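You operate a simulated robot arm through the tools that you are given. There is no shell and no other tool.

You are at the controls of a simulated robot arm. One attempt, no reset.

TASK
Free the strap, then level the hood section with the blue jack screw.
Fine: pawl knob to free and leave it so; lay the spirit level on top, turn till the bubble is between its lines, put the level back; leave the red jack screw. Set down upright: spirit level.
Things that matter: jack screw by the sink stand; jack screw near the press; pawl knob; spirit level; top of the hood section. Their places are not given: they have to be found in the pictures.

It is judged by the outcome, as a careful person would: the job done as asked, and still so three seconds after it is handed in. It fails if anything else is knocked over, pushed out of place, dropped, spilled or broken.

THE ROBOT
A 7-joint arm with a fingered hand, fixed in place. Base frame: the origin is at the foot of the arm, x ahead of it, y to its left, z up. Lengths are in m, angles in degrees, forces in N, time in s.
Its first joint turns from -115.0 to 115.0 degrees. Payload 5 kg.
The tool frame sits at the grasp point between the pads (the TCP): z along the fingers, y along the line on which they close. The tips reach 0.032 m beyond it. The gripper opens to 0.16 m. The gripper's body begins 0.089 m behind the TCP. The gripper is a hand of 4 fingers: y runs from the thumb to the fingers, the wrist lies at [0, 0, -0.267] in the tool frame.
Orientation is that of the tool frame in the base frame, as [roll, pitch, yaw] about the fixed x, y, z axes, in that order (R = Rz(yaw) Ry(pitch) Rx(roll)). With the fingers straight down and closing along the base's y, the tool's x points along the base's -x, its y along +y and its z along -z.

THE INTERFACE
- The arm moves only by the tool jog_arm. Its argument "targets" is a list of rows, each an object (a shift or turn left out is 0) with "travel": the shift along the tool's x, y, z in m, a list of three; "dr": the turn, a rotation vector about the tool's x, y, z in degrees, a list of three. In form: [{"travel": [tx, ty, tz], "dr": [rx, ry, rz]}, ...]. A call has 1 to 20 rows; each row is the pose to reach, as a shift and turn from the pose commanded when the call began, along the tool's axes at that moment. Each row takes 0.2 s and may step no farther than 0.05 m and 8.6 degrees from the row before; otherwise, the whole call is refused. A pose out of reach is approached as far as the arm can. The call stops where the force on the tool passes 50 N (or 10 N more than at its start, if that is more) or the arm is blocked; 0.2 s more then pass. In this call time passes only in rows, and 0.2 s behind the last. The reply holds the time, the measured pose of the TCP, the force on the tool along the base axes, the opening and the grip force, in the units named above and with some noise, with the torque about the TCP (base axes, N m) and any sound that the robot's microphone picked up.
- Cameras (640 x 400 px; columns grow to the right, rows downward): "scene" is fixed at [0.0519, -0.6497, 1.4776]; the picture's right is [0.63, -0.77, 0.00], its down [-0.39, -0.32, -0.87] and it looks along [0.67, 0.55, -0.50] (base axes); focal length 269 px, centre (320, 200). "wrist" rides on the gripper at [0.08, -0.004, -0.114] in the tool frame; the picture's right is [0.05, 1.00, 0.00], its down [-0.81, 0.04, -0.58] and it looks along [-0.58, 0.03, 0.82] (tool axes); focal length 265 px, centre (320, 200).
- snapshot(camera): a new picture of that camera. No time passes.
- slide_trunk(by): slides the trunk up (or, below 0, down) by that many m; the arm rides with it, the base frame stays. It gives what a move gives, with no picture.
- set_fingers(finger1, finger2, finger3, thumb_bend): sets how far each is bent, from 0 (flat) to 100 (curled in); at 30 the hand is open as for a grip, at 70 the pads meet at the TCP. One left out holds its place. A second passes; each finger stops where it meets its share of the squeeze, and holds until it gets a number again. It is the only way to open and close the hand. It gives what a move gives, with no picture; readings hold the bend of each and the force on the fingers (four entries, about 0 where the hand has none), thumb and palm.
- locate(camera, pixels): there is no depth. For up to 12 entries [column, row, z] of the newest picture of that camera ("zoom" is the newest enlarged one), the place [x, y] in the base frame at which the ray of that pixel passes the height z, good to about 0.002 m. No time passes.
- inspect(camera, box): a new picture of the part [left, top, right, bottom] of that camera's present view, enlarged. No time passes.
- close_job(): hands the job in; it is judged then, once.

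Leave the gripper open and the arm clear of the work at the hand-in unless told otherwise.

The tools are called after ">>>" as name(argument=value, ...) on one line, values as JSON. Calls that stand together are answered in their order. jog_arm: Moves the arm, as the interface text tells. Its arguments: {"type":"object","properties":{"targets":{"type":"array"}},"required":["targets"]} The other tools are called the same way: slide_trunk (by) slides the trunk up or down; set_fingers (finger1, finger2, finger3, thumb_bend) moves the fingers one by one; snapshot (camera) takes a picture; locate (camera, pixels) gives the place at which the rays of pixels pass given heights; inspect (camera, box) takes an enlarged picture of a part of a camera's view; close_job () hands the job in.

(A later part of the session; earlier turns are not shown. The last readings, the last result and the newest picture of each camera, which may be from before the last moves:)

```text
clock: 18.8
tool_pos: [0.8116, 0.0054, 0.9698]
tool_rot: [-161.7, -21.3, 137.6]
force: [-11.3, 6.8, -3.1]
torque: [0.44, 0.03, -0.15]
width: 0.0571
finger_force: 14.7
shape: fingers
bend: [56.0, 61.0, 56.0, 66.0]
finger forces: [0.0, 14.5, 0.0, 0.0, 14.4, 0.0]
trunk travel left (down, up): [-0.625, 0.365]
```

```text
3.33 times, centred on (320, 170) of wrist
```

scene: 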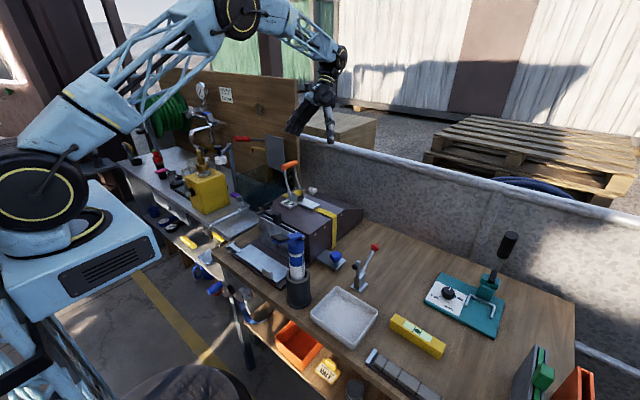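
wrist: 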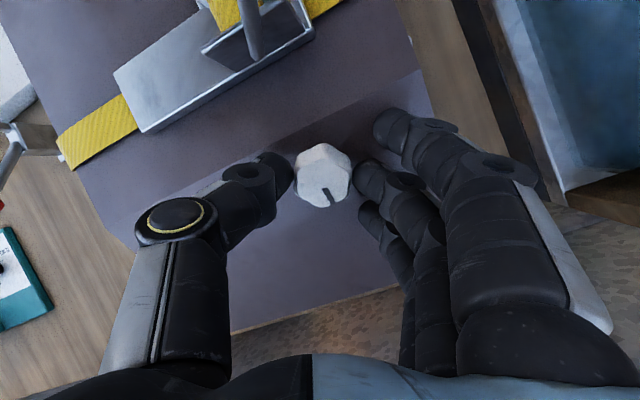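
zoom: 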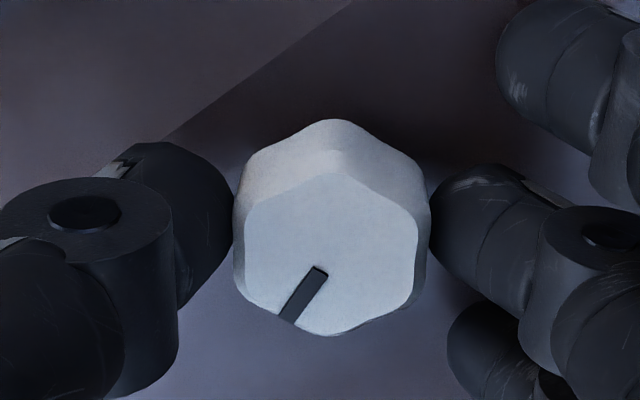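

Still turning freely, ~69°. I'll keep going to about 90° while watching for a stop.

>>> jog_arm(targets=[{"dr": [0, 0, 4]}, {"dr": [0, 0, 8]}, {"dr": [0, 0, 12]}])

>>> inspect(camera="wrist", box=[230, 110, 410, 230])

>>> inspect(camera="scene", box=[250, 130, 370, 220])

```text
clock: 19.6
tool_pos: [0.8126, 0.006, 0.9707]
tool_rot: [-157.7, -17.2, 125.7]
force: [-11.4, 12.3, -0.5]
torque: [0.54, -0.02, -0.18]
width: 0.057
finger_force: 15.3
shape: fingers
bend: [56.0, 61.0, 56.0, 66.0]
finger forces: [0.0, 15.4, 0.1, 0.1, 14.7, 0.1]
trunk travel left (down, up): [-0.625, 0.365]
```

```text
3.33 times, centred on (320, 170) of wrist
```

zoom: 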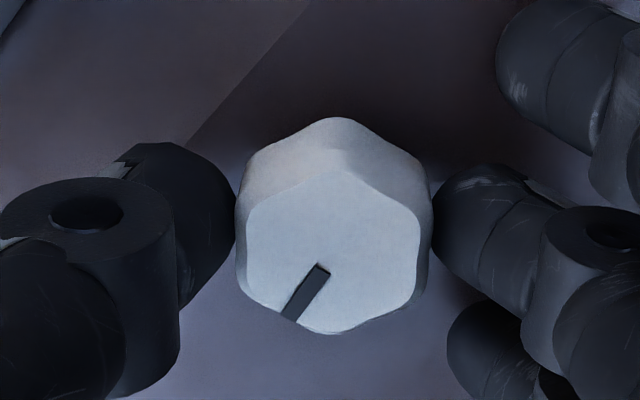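

```text
4.44 times, centred on (310, 175) of scene
```

zoom: 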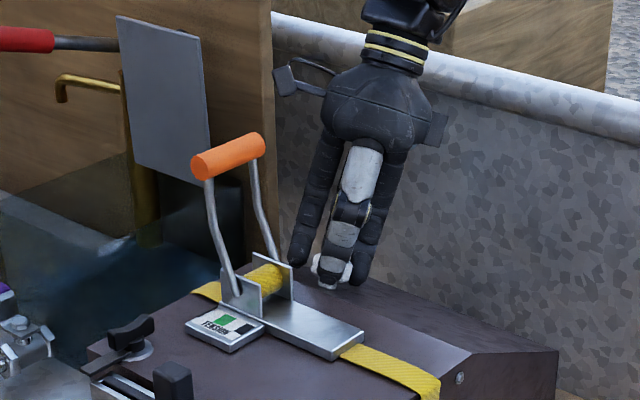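

Knob follows at ~81°. One more 9° to bring it to a quarter turn.

>>> jog_arm(targets=[{"dr": [0, 0, 3]}, {"dr": [0, 0, 6]}, {"dr": [0, 0, 9]}])

>>> inspect(camera="wrist", box=[230, 110, 410, 230])

```text
clock: 20.4
tool_pos: [0.8125, 0.0057, 0.9702]
tool_rot: [-155.5, -13.6, 117.1]
force: [-10.3, 14.5, 1.9]
torque: [0.5, -0.08, -0.27]
width: 0.0568
finger_force: 16.2
shape: fingers
bend: [56.0, 62.0, 56.0, 66.0]
finger forces: [0.0, 15.1, 0.0, 0.0, 16.4, 0.0]
trunk travel left (down, up): [-0.625, 0.365]
```

```text
3.33 times, centred on (320, 170) of wrist
```

zoom: 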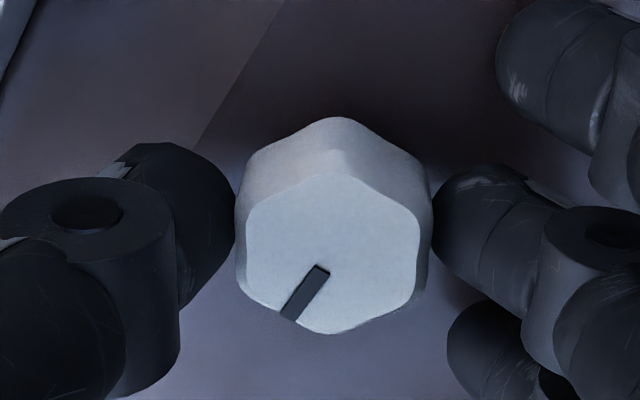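

About a quarter turn now with the needle at zero. I'll release the knob and check that it stays.

>>> set_fingers(finger1=45, finger2=45, finger3=45, thumb_bend=45)

>>> snapshot(camera="wrist")

>>> inspect(camera="scene", box=[278, 170, 340, 214])

```text
clock: 21.4
tool_pos: [0.813, 0.0044, 0.9696]
tool_rot: [-155.5, -13.5, 117.1]
force: [1.0, -0.2, 0.1]
torque: [-0.01, -0.01, -0.01]
width: 0.1103
finger_force: 0.0
shape: fingers
bend: [45.0, 45.0, 45.0, 45.0]
finger forces: [0.1, 0.1, 0.1, 0.0, 0.0, 0.0]
trunk travel left (down, up): [-0.625, 0.365]
```

```text
taken
```

wrist: 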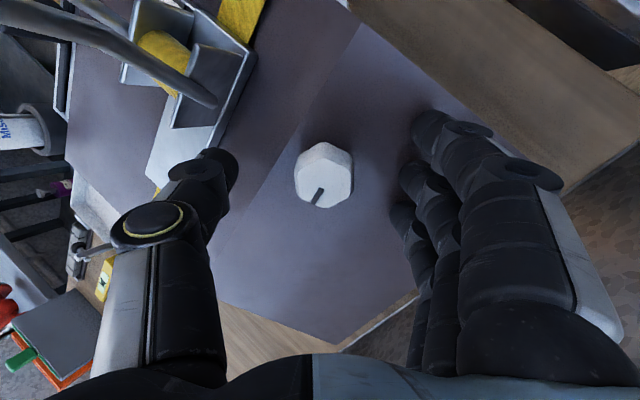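

```text
9.09 times, centred on (309, 192) of scene
```

zoom: 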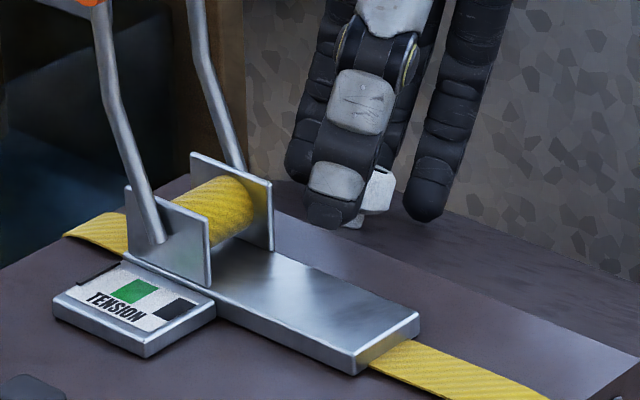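

The needle stays at zero with the knob released. I'll back away along the tool axis and rotate the hand back −60°.

>>> jog_arm(targets=[{"travel": [0, 0, -0.04]}, {"travel": [0, 0, -0.08]}, {"travel": [0, 0, -0.12]}, {"travel": [0, 0, -0.14], "dr": [0, 0, -8]}, {"travel": [0, 0, -0.15], "dr": [0, 0, -16]}, {"travel": [0, 0, -0.16], "dr": [0, 0, -24]}, {"travel": [0, 0, -0.16], "dr": [0, 0, -32]}, {"travel": [0, 0, -0.16], "dr": [0, 0, -40]}, {"travel": [0, 0, -0.16], "dr": [0, 0, -48]}, {"travel": [0, 0, -0.16], "dr": [0, 0, -56]}, {"travel": [0, 0, -0.16], "dr": [0, 0, -60]}])

>>> snapshot(camera="wrist")

>>> inspect(camera="wrist", box=[260, 60, 380, 140])

```text
clock: 23.8
tool_pos: [0.8869, 0.0042, 1.1116]
tool_rot: [179.9, -27.8, -179.8]
force: [-0.7, -0.5, 0.1]
torque: [-0.02, -0.05, 0.03]
width: 0.1107
finger_force: 0.0
shape: fingers
bend: [45.0, 45.0, 45.0, 45.0]
finger forces: [0.0, 0.0, 0.0, 0.0, 0.0, 0.0]
trunk travel left (down, up): [-0.625, 0.365]
```

```text
taken
```

wrist: 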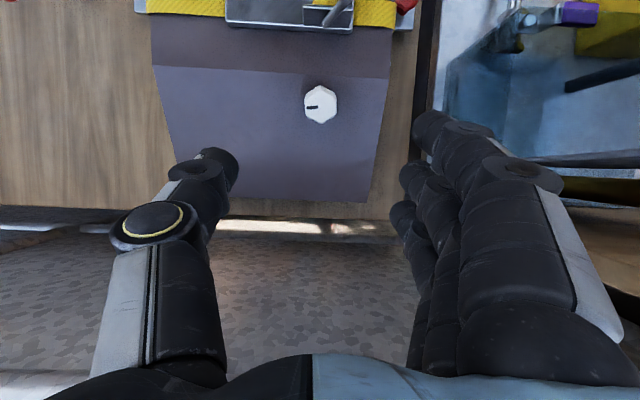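

```text
5.00 times, centred on (320, 100) of wrist
```

zoom: 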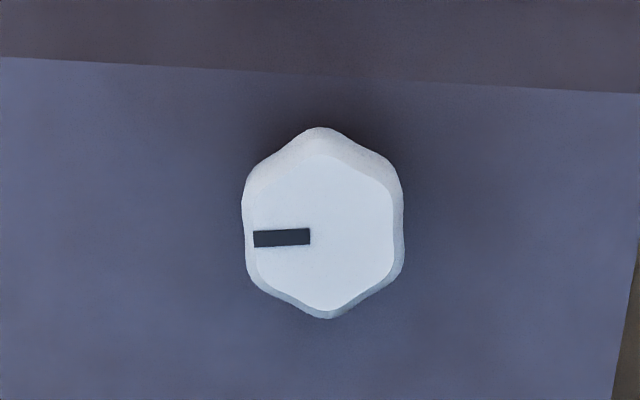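

The pawl knob's line now points to −y, a full quarter turn from before. Next I'll lift, untilt, and travel to above the spirit level near (0.55,−0.57).

>>> jog_arm(targets=[{"travel": [0.0379, -0.02, -0.014], "dr": [0, -7, 0]}, {"travel": [0.0748, -0.045, -0.0261], "dr": [0, -14, 0]}, {"travel": [0.1093, -0.077, -0.0273], "dr": [0, -21, 0]}, {"travel": [0.1405, -0.111, -0.0221], "dr": [0, -27.8, 0]}, {"travel": [0.167, -0.145, -0.0081], "dr": [0, -27.8, 0]}, {"travel": [0.1936, -0.179, 0.0059], "dr": [0, -27.8, 0]}, {"travel": [0.2201, -0.213, 0.0199], "dr": [0, -27.8, 0]}, {"travel": [0.2467, -0.247, 0.0338], "dr": [0, -27.8, 0]}, {"travel": [0.2732, -0.281, 0.0478], "dr": [0, -27.8, 0]}, {"travel": [0.2998, -0.315, 0.0618], "dr": [0, -27.8, 0]}, {"travel": [0.3263, -0.349, 0.0758], "dr": [0, -27.8, 0]}, {"travel": [0.3529, -0.383, 0.0898], "dr": [0, -27.8, 0]}, {"travel": [0.3794, -0.417, 0.1037], "dr": [0, -27.8, 0]}, {"travel": [0.406, -0.451, 0.1177], "dr": [0, -27.8, 0]}, {"travel": [0.4325, -0.485, 0.1317], "dr": [0, -27.8, 0]}, {"travel": [0.4591, -0.519, 0.1457], "dr": [0, -27.8, 0]}])

>>> snapshot(camera="wrist")

>>> snapshot(camera="scene")

```text
clock: 27.2
tool_pos: [0.4123, -0.5162, 1.1963]
tool_rot: [179.9, 0.2, 180.0]
force: [-0.5, 0.2, 1.0]
torque: [0.03, 0.01, -0.01]
width: 0.1105
finger_force: 0.0
shape: fingers
bend: [45.0, 45.0, 45.0, 45.0]
finger forces: [0.0, 0.1, 0.1, 0.0, 0.1, 0.0]
trunk travel left (down, up): [-0.625, 0.365]
```

```text
taken
```

wrist: 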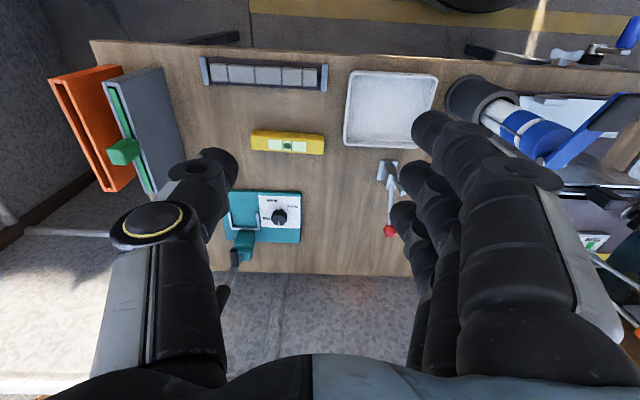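

```text
taken
```

scene: 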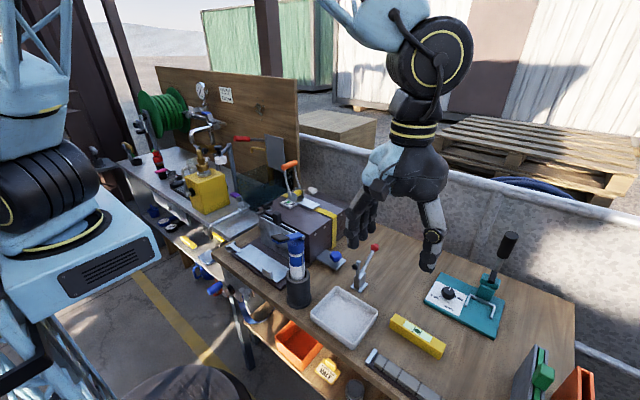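

The level is at wrist (288,142) and scene (417,330). I'll zoom and triangulate its height.

>>> inspect(camera="wrist", box=[230, 110, 350, 180])

>>> inspect(camera="scene", box=[370, 300, 470, 370])

>>> locate(camera="wrist", pixels=[[288, 145, 0.75], [288, 145, 0.8], [288, 145, 0.85]])

>>> locate(camera="scene", pixels=[[417, 330, 0.75], [417, 330, 0.8], [417, 330, 0.85]])

```text
5.33 times, centred on (290, 145) of wrist
```

zoom: 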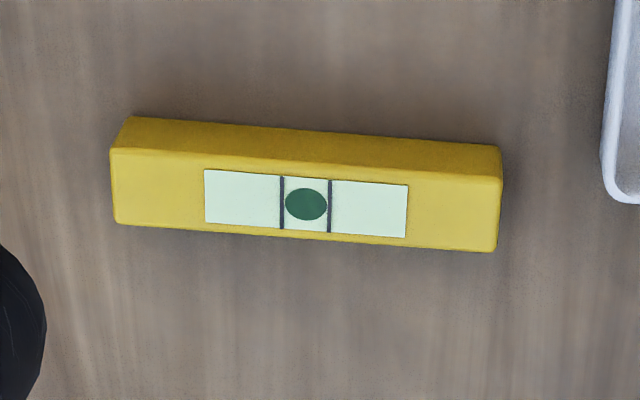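

```text
5.71 times, centred on (420, 335) of scene
```

zoom: 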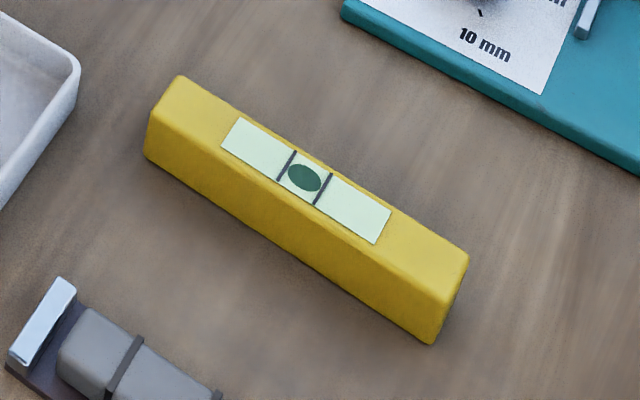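

```text
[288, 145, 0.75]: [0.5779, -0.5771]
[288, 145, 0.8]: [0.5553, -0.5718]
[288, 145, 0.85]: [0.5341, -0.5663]
```

```text
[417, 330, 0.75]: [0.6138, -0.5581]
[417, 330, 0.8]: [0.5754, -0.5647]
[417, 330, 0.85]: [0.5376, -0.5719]
```

I'll locate the level's top-face corners to get its axis and size (assuming top z≈0.845).

>>> locate(camera="zoom", pixels=[[303, 178, 0.84], [303, 178, 0.83], [180, 90, 0.84], [445, 275, 0.84]])

>>> inspect(camera="wrist", box=[230, 110, 350, 180])

>>> locate(camera="zoom", pixels=[[306, 203, 0.84], [306, 203, 0.83], [111, 150, 0.84], [114, 225, 0.84], [501, 177, 0.84], [497, 251, 0.84]])

```text
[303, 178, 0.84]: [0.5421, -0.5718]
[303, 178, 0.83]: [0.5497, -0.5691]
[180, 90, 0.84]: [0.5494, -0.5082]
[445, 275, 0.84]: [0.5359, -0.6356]
```

```text
5.33 times, centred on (290, 145) of wrist
```

zoom: 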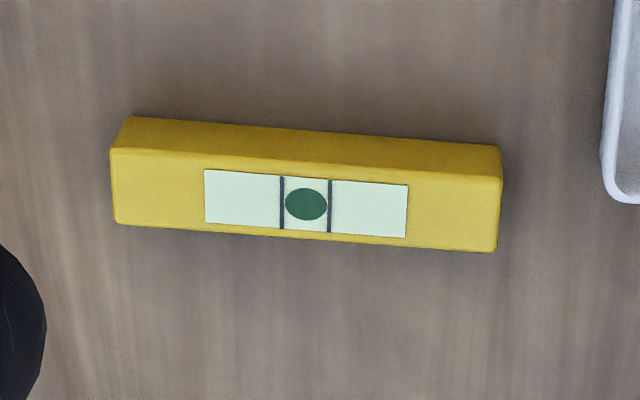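

```text
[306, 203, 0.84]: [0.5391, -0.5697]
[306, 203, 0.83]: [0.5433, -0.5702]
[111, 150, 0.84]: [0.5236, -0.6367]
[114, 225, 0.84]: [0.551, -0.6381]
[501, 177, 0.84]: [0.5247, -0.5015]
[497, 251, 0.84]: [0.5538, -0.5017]
```

The level's top is at z≈0.843, centre ≈(0.538,−0.570), 0.136 × 0.029 m, lying along y. I'll move above it, turning −89° so that the hand closes along x.

>>> jog_arm(targets=[{"travel": [-0.01, -0.004, 0.0], "dr": [0, 0, -7.5]}, {"travel": [-0.02, -0.008, 0.0], "dr": [0, 0, -15]}, {"travel": [-0.03, -0.013, 0.015], "dr": [0, 0, -22.5]}, {"travel": [-0.04, -0.018, 0.03], "dr": [0, 0, -30]}, {"travel": [-0.05, -0.022, 0.045], "dr": [0, 0, -37.5]}, {"travel": [-0.06, -0.026, 0.06], "dr": [0, 0, -45]}, {"travel": [-0.07, -0.031, 0.075], "dr": [0, 0, -52.5]}, {"travel": [-0.08, -0.036, 0.09], "dr": [0, 0, -60]}, {"travel": [-0.09, -0.041, 0.105], "dr": [0, 0, -67.5]}, {"travel": [-0.1, -0.045, 0.12], "dr": [0, 0, -75]}, {"travel": [-0.113, -0.05, 0.15], "dr": [0, 0, -82.5]}, {"travel": [-0.126, -0.054, 0.18], "dr": [0, 0, -89]}])

>>> snapshot(camera="wrist")

```text
clock: 30.0
tool_pos: [0.5203, -0.5786, 1.099]
tool_rot: [-179.3, -4.5, -100.2]
force: [-0.5, 1.2, -0.3]
torque: [-0.08, -0.04, 0.01]
width: 0.1111
finger_force: 0.1
shape: fingers
bend: [45.0, 45.0, 45.0, 45.0]
finger forces: [0.0, 0.0, 0.0, 0.0, 0.1, 0.1]
out of reach, approached as far as the arm can: row 11, 12
trunk travel left (down, up): [-0.625, 0.365]
stopped in row 12: the arm was blocked; the commanded pose is now the measured one
```

```text
taken
```

wrist: 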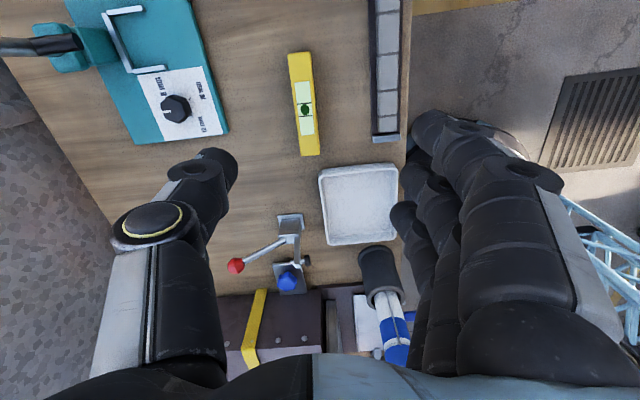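

A wrist limit stops that direction. Turning the other way (yaw +90) should be far easier here, so I'll rotate +170° about tool z, in place at z≈1.10.

>>> jog_arm(targets=[{"dr": [0, 0, 8.5]}, {"dr": [0, 0, 17]}, {"dr": [0, 0, 25.5]}, {"dr": [0, 0, 34]}, {"dr": [0, 0, 42.5]}, {"dr": [0, 0, 51]}, {"dr": [0, 0, 59.5]}, {"dr": [0, 0, 68]}, {"dr": [0, 0, 76.5]}, {"dr": [0, 0, 85]}, {"dr": [0, 0, 93.5]}, {"dr": [0, 0, 102]}, {"dr": [0, 0, 110.5]}, {"dr": [0, 0, 119]}, {"dr": [0, 0, 127.5]}, {"dr": [0, 0, 136]}, {"dr": [0, 0, 144.5]}, {"dr": [0, 0, 153]}, {"dr": [0, 0, 161.5]}, {"dr": [0, 0, 169.5]}])

```text
clock: 34.2
tool_pos: [0.5197, -0.5791, 1.0989]
tool_rot: [-179.7, 4.4, 90.2]
force: [0.3, -0.2, -0.1]
torque: [-0.02, -0.01, 0.06]
width: 0.111
finger_force: 0.0
shape: fingers
bend: [45.0, 45.0, 45.0, 45.0]
finger forces: [0.0, 0.0, 0.0, 0.1, 0.0, 0.0]
trunk travel left (down, up): [-0.625, 0.365]
```

Yaw is 90.2° now with a leftover 4.4° tilt; I'll correct the tilt first.

>>> jog_arm(targets=[{"dr": [-0.3, 4.4, 1.0]}])

>>> snapshot(camera="wrist")

```text
clock: 34.6
tool_pos: [0.5206, -0.5808, 1.0976]
tool_rot: [-180.0, -0.1, 89.4]
force: [0.4, -0.1, -0.6]
torque: [0.01, -0.01, -0.01]
width: 0.1111
finger_force: 0.1
shape: fingers
bend: [45.0, 45.0, 45.0, 45.0]
finger forces: [0.1, 0.0, 0.0, 0.1, 0.0, 0.0]
trunk travel left (down, up): [-0.625, 0.365]
```

```text
taken
```

wrist: 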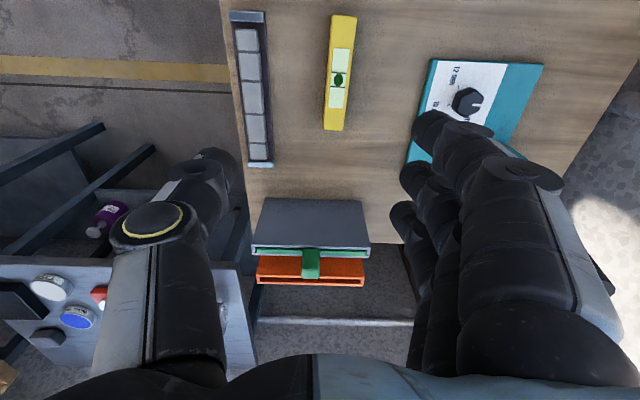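

The level is at wrist (340,75). I'll locate its ends and centre at z=0.843 from here.

>>> inspect(camera="wrist", box=[280, 5, 400, 145])

>>> locate(camera="wrist", pixels=[[339, 79, 0.843], [341, 16, 0.843], [334, 129, 0.843]])

```text
2.86 times, centred on (340, 75) of wrist
```

zoom: 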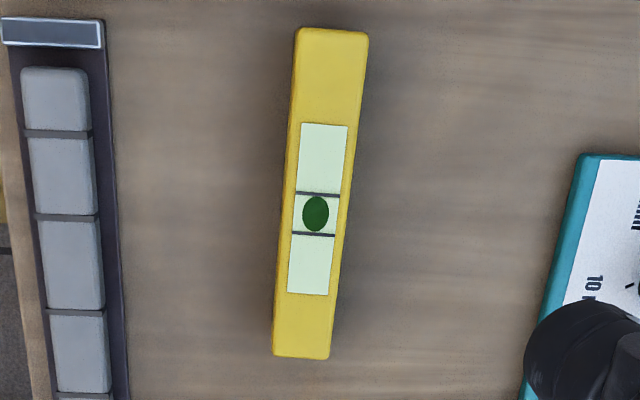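

```text
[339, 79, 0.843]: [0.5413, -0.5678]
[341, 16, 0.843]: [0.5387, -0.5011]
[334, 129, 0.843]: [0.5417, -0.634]
```

>>> locate(camera="zoom", pixels=[[298, 32, 0.843], [368, 36, 0.843], [276, 355, 0.843], [330, 357, 0.843], [316, 213, 0.843], [285, 213, 0.819], [349, 213, 0.843]])

```text
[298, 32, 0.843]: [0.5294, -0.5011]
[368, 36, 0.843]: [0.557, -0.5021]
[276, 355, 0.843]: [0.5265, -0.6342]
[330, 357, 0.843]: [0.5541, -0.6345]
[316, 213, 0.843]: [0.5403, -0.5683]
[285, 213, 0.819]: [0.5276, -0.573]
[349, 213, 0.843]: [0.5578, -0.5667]
```

Level centre ≈(0.541,−0.568), axis ~1° off y. I'll centre over it and come down to z≈0.90 first.

>>> jog_arm(targets=[{"travel": [0.006, 0.01, 0.04], "dr": [0, 0, 0.6]}, {"travel": [0.0128, 0.0204, 0.08], "dr": [0, 0, 0.6]}, {"travel": [0.0128, 0.0204, 0.12], "dr": [0, 0, 0.6]}, {"travel": [0.0128, 0.0204, 0.16], "dr": [0, 0, 0.6]}, {"travel": [0.0128, 0.0204, 0.198], "dr": [0, 0, 0.6]}])

>>> snapshot(camera="wrist")

>>> inspect(camera="scene", box=[350, 240, 500, 370])

```text
clock: 35.8
tool_pos: [0.5416, -0.5661, 0.8999]
tool_rot: [-180.0, 0.1, 88.8]
force: [0.0, 0.0, 0.5]
torque: [0.01, 0.0, -0.02]
width: 0.1111
finger_force: 0.1
shape: fingers
bend: [45.0, 45.0, 45.0, 45.0]
finger forces: [0.0, 0.1, 0.0, 0.1, 0.0, 0.1]
trunk travel left (down, up): [-0.625, 0.365]
```

```text
taken
```

wrist: 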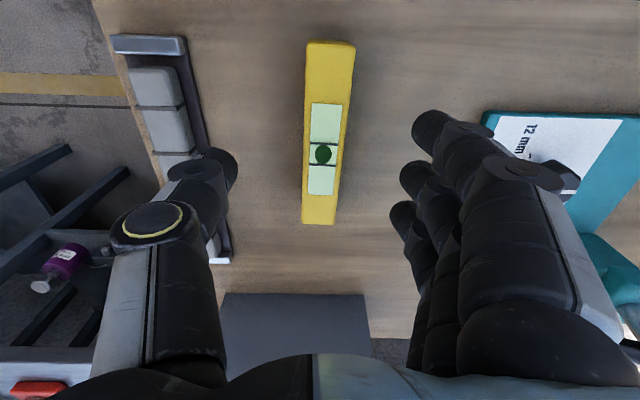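

```text
3.08 times, centred on (425, 305) of scene
```

zoom: 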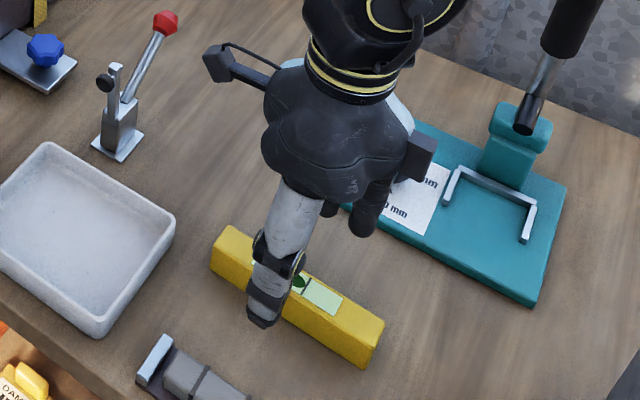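

Well aligned. Descending 43 mm so the tips straddle the level just above the table.

>>> jog_arm(targets=[{"travel": [0, 0, 0.015]}, {"travel": [0, 0, 0.03]}, {"travel": [0, 0, 0.038]}, {"travel": [0, 0, 0.043]}])

>>> inspect(camera="scene", box=[370, 270, 470, 370])

>>> snapshot(camera="wrist")

```text
clock: 36.8
tool_pos: [0.5408, -0.5676, 0.8568]
tool_rot: [180.0, 0.0, 88.8]
force: [0.4, -0.1, 0.2]
torque: [-0.02, 0.01, 0.03]
width: 0.1109
finger_force: 0.0
shape: fingers
bend: [45.0, 45.0, 45.0, 45.0]
finger forces: [0.0, 0.1, 0.0, 0.0, 0.0, 0.0]
trunk travel left (down, up): [-0.625, 0.365]
```

```text
4.00 times, centred on (420, 320) of scene
```

zoom: 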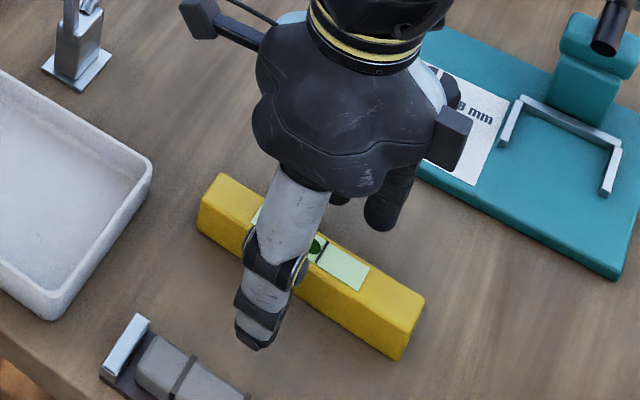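

```text
taken
```

wrist: 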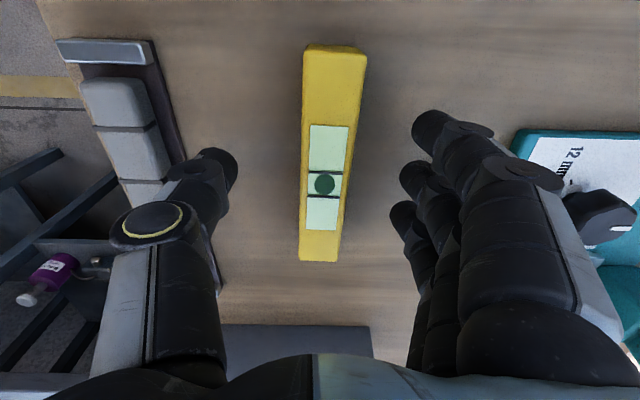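

Centered. Closing all fingers to 58 first.

>>> set_fingers(finger1=58, finger2=58, finger3=58, thumb_bend=58)

>>> set_fingers(finger1=66, finger2=66, finger3=66, thumb_bend=70)

>>> snapshot(camera="wrist")

```text
clock: 37.8
tool_pos: [0.5395, -0.5662, 0.8555]
tool_rot: [-179.9, 0.0, 88.8]
force: [0.5, -0.5, 0.2]
torque: [0.03, 0.01, -0.02]
width: 0.0651
finger_force: 0.0
shape: fingers
bend: [57.0, 57.0, 57.0, 57.0]
finger forces: [0.0, 0.1, 0.0, 0.0, 0.1, 0.0]
trunk travel left (down, up): [-0.625, 0.365]
```

```text
clock: 38.8
tool_pos: [0.5407, -0.5672, 0.8559]
tool_rot: [-179.8, 0.0, 88.8]
force: [0.4, 0.3, 0.8]
torque: [-0.01, 0.0, 0.04]
width: 0.0425
finger_force: 12.1
shape: fingers
bend: [63.0, 63.0, 63.0, 66.0]
finger forces: [3.9, 3.9, 3.7, 0.1, 11.6, 0.1]
trunk travel left (down, up): [-0.625, 0.365]
```

```text
taken
```

wrist: 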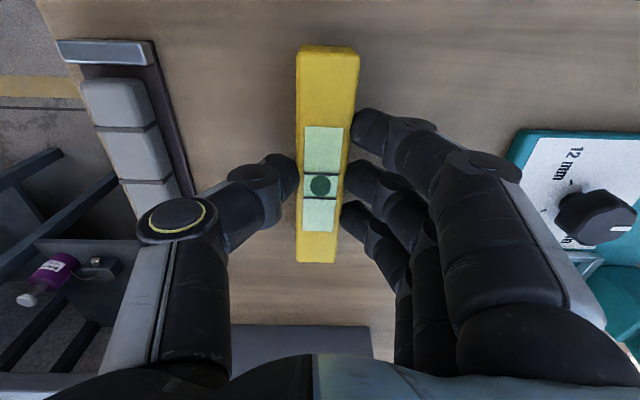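

All three fingers and thumb hold the level (≈12 N). I'll tighten a bit and lift 3 cm to test.

>>> set_fingers(finger1=69, finger2=69, finger3=69, thumb_bend=74)

>>> jog_arm(targets=[{"travel": [0, 0, -0.01]}, {"travel": [0, 0, -0.02]}, {"travel": [0, 0, -0.035]}])

>>> snapshot(camera="wrist")

>>> inspect(camera="scene", box=[370, 270, 470, 370])

```text
clock: 39.8
tool_pos: [0.5406, -0.5675, 0.8566]
tool_rot: [-180.0, 0.0, 88.8]
force: [-0.6, -0.3, 0.6]
torque: [-0.01, -0.03, 0.02]
width: 0.0415
finger_force: 19.0
shape: fingers
bend: [63.0, 63.0, 63.0, 67.0]
finger forces: [6.5, 6.4, 6.4, 0.0, 19.2, 0.0]
trunk travel left (down, up): [-0.625, 0.365]
```

```text
clock: 40.6
tool_pos: [0.5407, -0.566, 0.8912]
tool_rot: [180.0, 0.0, 88.9]
force: [-0.4, 0.0, -0.3]
torque: [0.02, 0.01, 0.0]
width: 0.0416
finger_force: 19.0
shape: fingers
bend: [63.0, 63.0, 63.0, 67.0]
finger forces: [6.5, 6.4, 6.4, 0.1, 19.3, 0.0]
trunk travel left (down, up): [-0.625, 0.365]
```

```text
taken
```

wrist: 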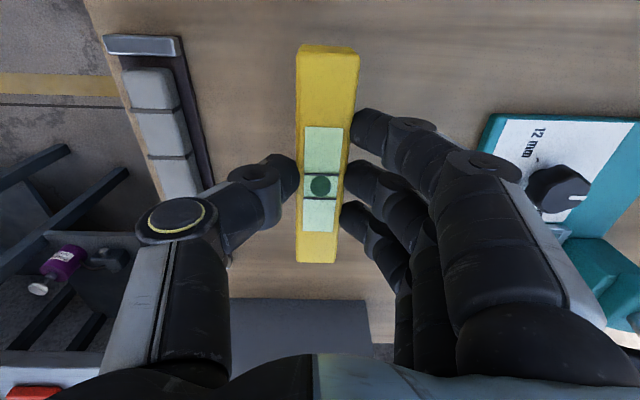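

```text
4.00 times, centred on (420, 320) of scene
```

zoom: 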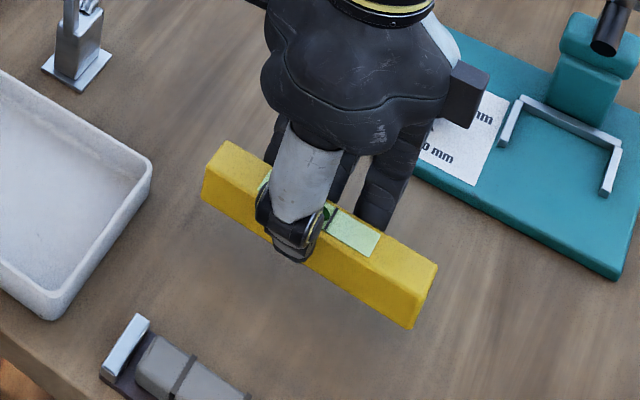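

The level is held securely. Now raising to z≈1.15 and carrying it over to above the free area of the hood top (≈0.63,−0.10).

>>> jog_arm(targets=[{"travel": [0, 0, -0.045]}, {"travel": [0, 0, -0.09]}, {"travel": [0, 0, -0.135]}, {"travel": [0, 0, -0.18]}, {"travel": [0, 0, -0.225]}, {"travel": [0.02, 0.0034, -0.259]}, {"travel": [0.065, 0.0112, -0.259]}, {"travel": [0.11, 0.0189, -0.259]}, {"travel": [0.155, 0.0267, -0.259]}, {"travel": [0.2, 0.0344, -0.259]}, {"travel": [0.245, 0.0421, -0.259]}, {"travel": [0.29, 0.0499, -0.259]}, {"travel": [0.335, 0.0576, -0.259]}, {"travel": [0.38, 0.0654, -0.259]}, {"travel": [0.425, 0.0731, -0.259]}, {"travel": [0.4676, 0.0804, -0.259], "dr": [0, 0, -1.1]}])

>>> snapshot(camera="wrist")

>>> inspect(camera="scene", box=[220, 110, 380, 270])

```text
clock: 44.0
tool_pos: [0.6314, -0.0994, 1.1495]
tool_rot: [180.0, 0.2, 89.9]
force: [0.7, -0.2, -1.7]
torque: [-0.01, -0.03, 0.02]
width: 0.0414
finger_force: 18.9
shape: fingers
bend: [63.0, 63.0, 63.0, 67.0]
finger forces: [6.3, 6.3, 6.2, 0.1, 18.7, 0.0]
trunk travel left (down, up): [-0.625, 0.365]
```

```text
taken
```

wrist: 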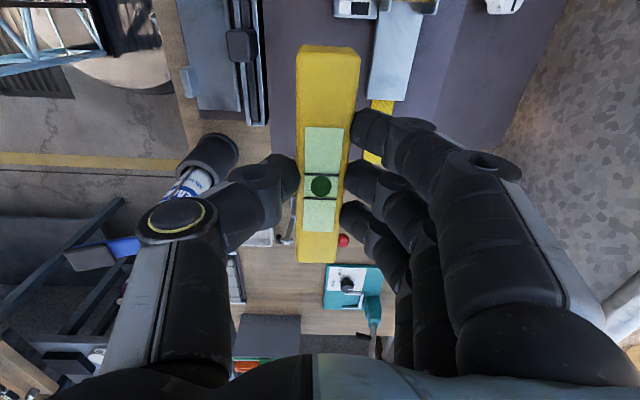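

```text
2.50 times, centred on (300, 190) of scene
```

zoom: 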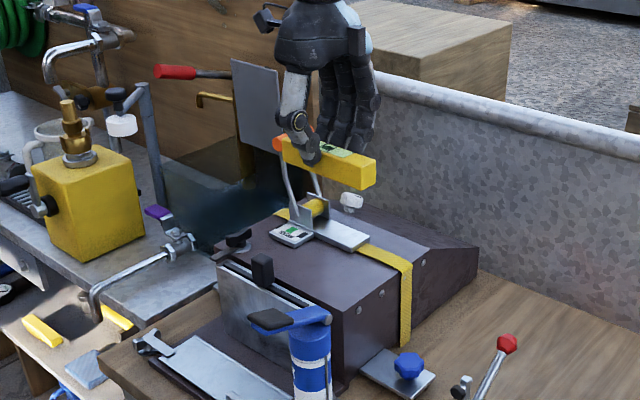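

Above the hood. Descending to TCP z≈1.0 (level bottom ≈18 mm above the hood), then check.

>>> jog_arm(targets=[{"travel": [0, 0, 0.04]}, {"travel": [0, 0, 0.08]}, {"travel": [0, 0, 0.12]}, {"travel": [0, 0, 0.148]}])

>>> snapshot(camera="wrist")

>>> inspect(camera="scene", box=[250, 150, 370, 250])

```text
clock: 45.0
tool_pos: [0.6328, -0.1022, 1.0008]
tool_rot: [-179.9, 0.0, 89.9]
force: [-0.1, 0.0, -1.5]
torque: [-0.01, -0.01, 0.02]
width: 0.0413
finger_force: 18.6
shape: fingers
bend: [63.0, 63.0, 63.0, 67.0]
finger forces: [6.2, 6.2, 6.2, 0.0, 18.6, 0.0]
trunk travel left (down, up): [-0.625, 0.365]
```

```text
taken
```

wrist: 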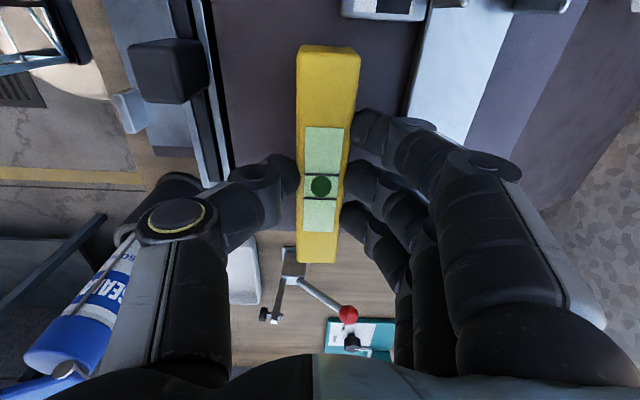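

```text
4.00 times, centred on (310, 200) of scene
```

zoom: 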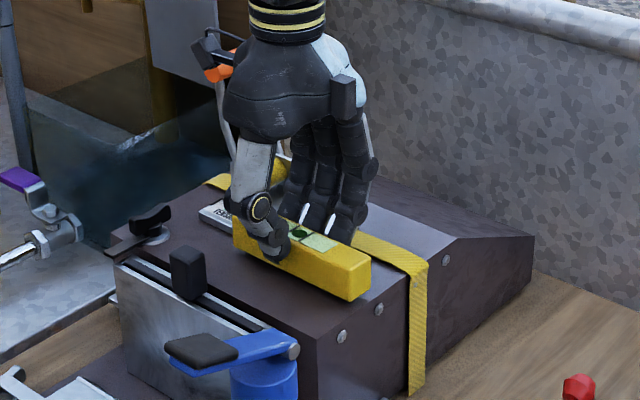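

Clear all around. Descending 12 mm, then in 2 mm steps watching the force.

>>> jog_arm(targets=[{"travel": [0, 0, 0.005]}, {"travel": [0, 0, 0.009]}, {"travel": [0, 0, 0.012]}])

>>> inspect(camera="scene", box=[280, 180, 360, 240])

```text
clock: 45.8
tool_pos: [0.6311, -0.1013, 0.9937]
tool_rot: [179.7, 0.0, 90.0]
force: [-0.4, -0.5, 28.0]
torque: [-0.02, -0.12, -0.02]
width: 0.041
finger_force: 23.6
shape: fingers
bend: [65.0, 65.0, 65.0, 68.0]
finger forces: [8.0, 8.1, 8.1, 0.0, 24.4, 0.0]
trunk travel left (down, up): [-0.625, 0.365]
```

```text
6.67 times, centred on (320, 210) of scene
```

zoom: 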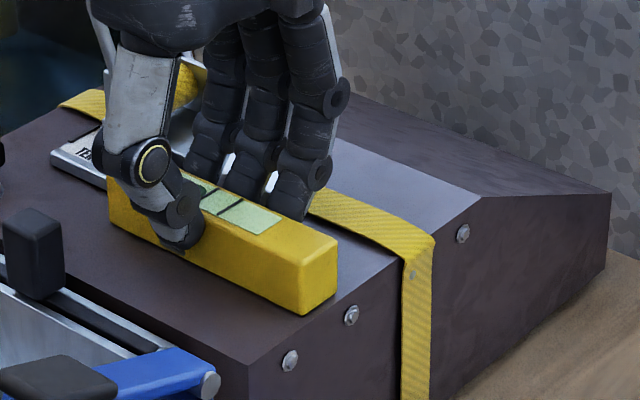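

Contact: force z = 28 N at TCP z=0.994. I'll ease up 4 mm to relieve the pressing before release.

>>> jog_arm(targets=[{"travel": [0, 0, -0.002]}, {"travel": [0, 0, -0.0045]}])

```text
clock: 46.4
tool_pos: [0.6312, -0.1018, 0.9943]
tool_rot: [-180.0, 0.0, 89.9]
force: [0.6, -0.1, 3.6]
torque: [-0.02, -0.19, -0.03]
width: 0.0414
finger_force: 19.6
shape: fingers
bend: [65.0, 65.0, 65.0, 68.0]
finger forces: [6.9, 6.8, 6.9, 0.0, 18.8, 0.1]
trunk travel left (down, up): [-0.625, 0.365]
```

Only a light contact (≈4 N) remains. I'll open the fingers slightly to 58.

>>> set_fingers(finger1=60, finger2=60, finger3=60, thumb_bend=62)

>>> set_fingers(finger1=56, finger2=56, finger3=56, thumb_bend=56)

>>> snapshot(camera="wrist")

>>> inspect(camera="scene", box=[280, 180, 360, 240])

```text
clock: 47.4
tool_pos: [0.6307, -0.1014, 0.995]
tool_rot: [-179.9, -0.1, 89.9]
force: [-0.1, -0.5, -0.8]
torque: [-0.02, -0.04, 0.04]
width: 0.0494
finger_force: 0.1
shape: fingers
bend: [60.0, 60.0, 60.0, 62.0]
finger forces: [0.0, 0.1, 0.0, 0.0, 0.1, 0.1]
trunk travel left (down, up): [-0.625, 0.365]
```

```text
clock: 48.4
tool_pos: [0.6315, -0.1015, 0.9949]
tool_rot: [179.9, 0.0, 89.9]
force: [0.2, -0.2, -0.3]
torque: [0.0, -0.02, 0.01]
width: 0.067
finger_force: 0.1
shape: fingers
bend: [56.0, 56.0, 56.0, 56.0]
finger forces: [0.0, 0.0, 0.0, 0.0, 0.0, 0.0]
trunk travel left (down, up): [-0.625, 0.365]
```

```text
taken
```

wrist: 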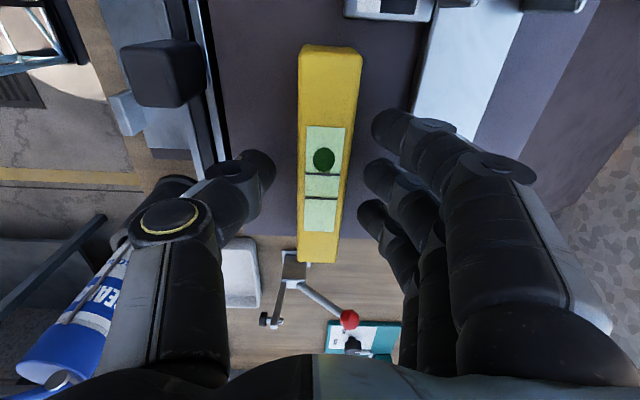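

```text
6.67 times, centred on (320, 210) of scene
```

zoom: 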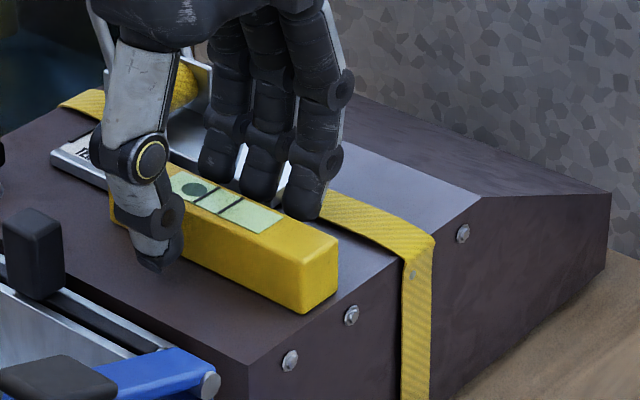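

The level is resting on the hood; the bubble sits toward the +y (sink/red) end, so the −y (blue) side is low and must be raised. I'll lift the hand straight up clear of it.

>>> jog_arm(targets=[{"travel": [0, 0, -0.02]}, {"travel": [0, 0, -0.05]}, {"travel": [0, 0, -0.09]}, {"travel": [0, 0, -0.13]}, {"travel": [0, 0, -0.165]}])

>>> snapshot(camera="wrist")

>>> inspect(camera="wrist", box=[260, 20, 400, 140])

>>> inspect(camera="scene", box=[290, 195, 330, 225])

```text
clock: 49.6
tool_pos: [0.6291, -0.0999, 1.1611]
tool_rot: [180.0, 0.0, 89.8]
force: [0.5, 0.3, 0.6]
torque: [-0.03, -0.03, 0.01]
width: 0.0674
finger_force: 0.0
shape: fingers
bend: [56.0, 56.0, 56.0, 56.0]
finger forces: [0.0, 0.0, 0.0, 0.0, 0.1, 0.0]
trunk travel left (down, up): [-0.625, 0.365]
```

```text
taken
```

wrist: 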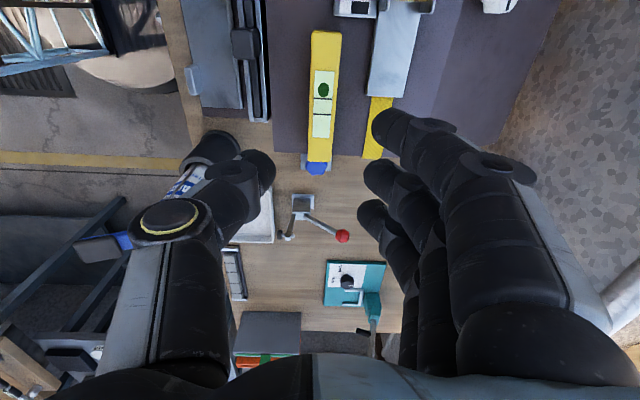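

```text
3.33 times, centred on (330, 80) of wrist
```

zoom: 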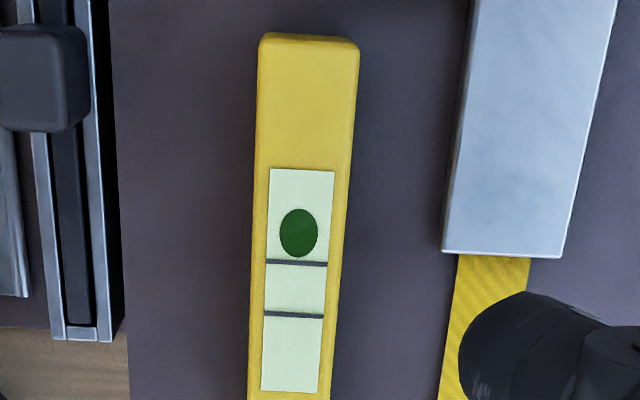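

```text
13.33 times, centred on (310, 210) of scene
```

zoom: 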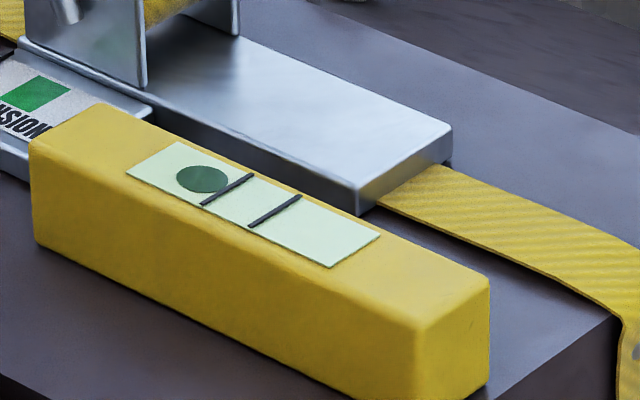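

The bubble is readable from the scene zoom: it lies on the gauge side of the lines. Now I'll turn the hand by −170° (camera away from the hood) while moving over the blue screw.

>>> jog_arm(targets=[{"travel": [-0.01, 0, 0], "dr": [0, 0, -8.5]}, {"travel": [-0.02, 0, 0], "dr": [0, 0, -17]}, {"travel": [-0.03, 0, 0], "dr": [0, 0, -25.5]}, {"travel": [-0.04, 0, 0], "dr": [0, 0, -34]}, {"travel": [-0.05, 0, 0], "dr": [0, 0, -42.5]}, {"travel": [-0.06, 0, 0], "dr": [0, 0, -51]}, {"travel": [-0.07, 0, 0], "dr": [0, 0, -59.5]}, {"travel": [-0.08, 0, 0], "dr": [0, 0, -68]}, {"travel": [-0.09, 0, 0], "dr": [0, 0, -76.5]}, {"travel": [-0.1, 0, 0], "dr": [0, 0, -85]}, {"travel": [-0.11, 0, 0], "dr": [0, 0, -93.5]}, {"travel": [-0.12, 0, 0], "dr": [0, 0, -102]}, {"travel": [-0.13, 0, 0], "dr": [0, 0, -110.5]}, {"travel": [-0.14, 0, 0], "dr": [0, 0, -119]}, {"travel": [-0.143, 0, 0], "dr": [0, 0, -127.5]}, {"travel": [-0.143, 0, 0], "dr": [0, 0, -136]}, {"travel": [-0.143, 0, 0], "dr": [0, 0, -144.5]}, {"travel": [-0.143, 0, 0], "dr": [0, 0, -153]}, {"travel": [-0.143, 0, 0], "dr": [0, 0, -161.5]}, {"travel": [-0.143, 0, 0], "dr": [0, 0, -170]}])

>>> snapshot(camera="wrist")

```text
clock: 53.8
tool_pos: [0.6304, -0.245, 1.1588]
tool_rot: [-180.0, 0.1, -100.1]
force: [-0.1, -0.5, -0.6]
torque: [0.05, 0.01, 0.01]
width: 0.0675
finger_force: 0.1
shape: fingers
bend: [56.0, 56.0, 56.0, 56.0]
finger forces: [0.0, 0.0, 0.0, 0.1, 0.0, 0.0]
trunk travel left (down, up): [-0.625, 0.365]
```

```text
taken
```

wrist: 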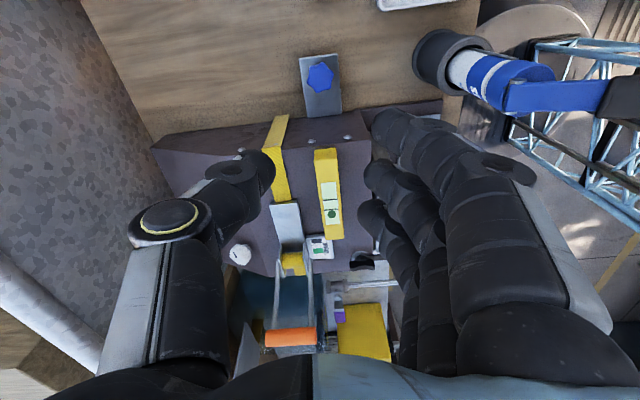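

A good view: blue screw at wrist (320,76) and the level's bubble too. Zooming on the blue screw and locating it.

>>> inspect(camera="wrist", box=[280, 40, 360, 120])

>>> locate(camera="wrist", pixels=[[320, 76, 0.85], [320, 76, 0.86], [320, 76, 0.87], [303, 58, 0.825], [336, 55, 0.825], [300, 148, 0.957], [368, 140, 0.957]])

>>> inspect(camera="scene", box=[310, 235, 370, 280])

```text
5.00 times, centred on (320, 80) of wrist
```

zoom: 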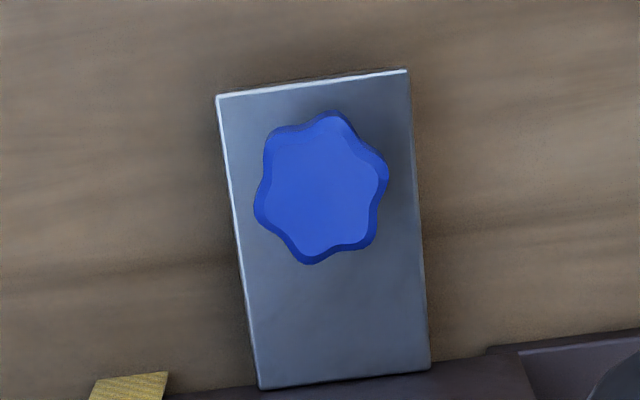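

```text
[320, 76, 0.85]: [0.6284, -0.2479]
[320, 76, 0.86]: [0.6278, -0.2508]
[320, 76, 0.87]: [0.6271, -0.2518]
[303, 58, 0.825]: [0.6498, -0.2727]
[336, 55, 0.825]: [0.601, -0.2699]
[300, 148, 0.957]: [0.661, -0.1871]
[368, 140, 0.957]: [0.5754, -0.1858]
```

```text
8.89 times, centred on (340, 258) of scene
```

zoom: 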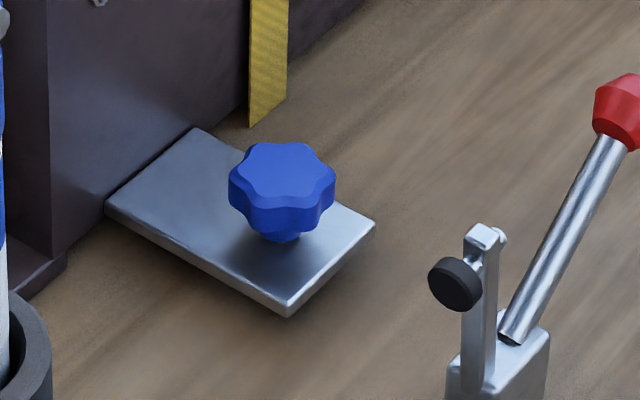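

Knob top centre ≈(0.628,−0.2475,0.857); six lobes. I'll rotate +17° so the closing line faces the valleys, centre over it and descend to z≈0.93.

>>> jog_arm(targets=[{"travel": [0.001, 0.001, 0.04], "dr": [0, 0, 6]}, {"travel": [0.0029, 0.0019, 0.08], "dr": [0, 0, 12]}, {"travel": [0.0029, 0.0019, 0.12], "dr": [0, 0, 17]}, {"travel": [0.0029, 0.0019, 0.16], "dr": [0, 0, 17]}, {"travel": [0.0029, 0.0019, 0.2], "dr": [0, 0, 17]}, {"travel": [0.0029, 0.0019, 0.23], "dr": [0, 0, 17]}])

>>> snapshot(camera="wrist")

>>> inspect(camera="scene", box=[270, 180, 390, 280])

```text
clock: 55.2
tool_pos: [0.628, -0.2469, 0.9305]
tool_rot: [180.0, 0.0, -117.1]
force: [0.6, -0.4, -0.4]
torque: [0.01, 0.02, -0.01]
width: 0.0676
finger_force: 0.1
shape: fingers
bend: [56.0, 56.0, 56.0, 56.0]
finger forces: [0.0, 0.0, 0.0, 0.0, 0.0, 0.1]
trunk travel left (down, up): [-0.625, 0.365]
```

```text
taken
```

wrist: 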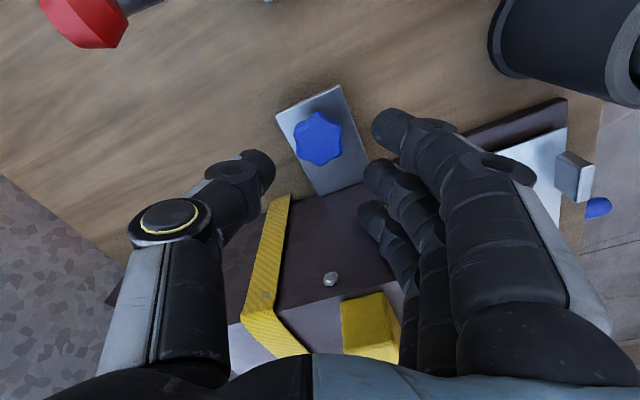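

```text
4.00 times, centred on (330, 230) of scene
```

zoom: 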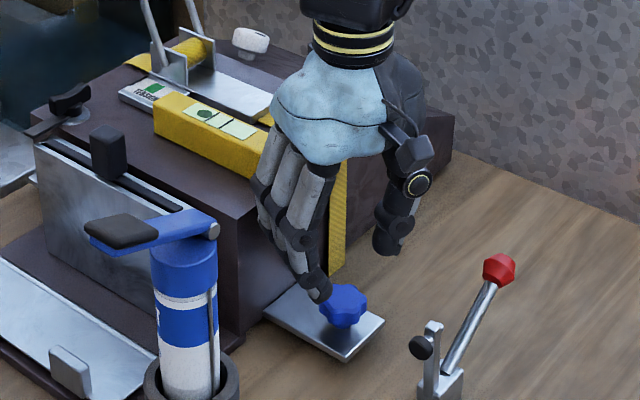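

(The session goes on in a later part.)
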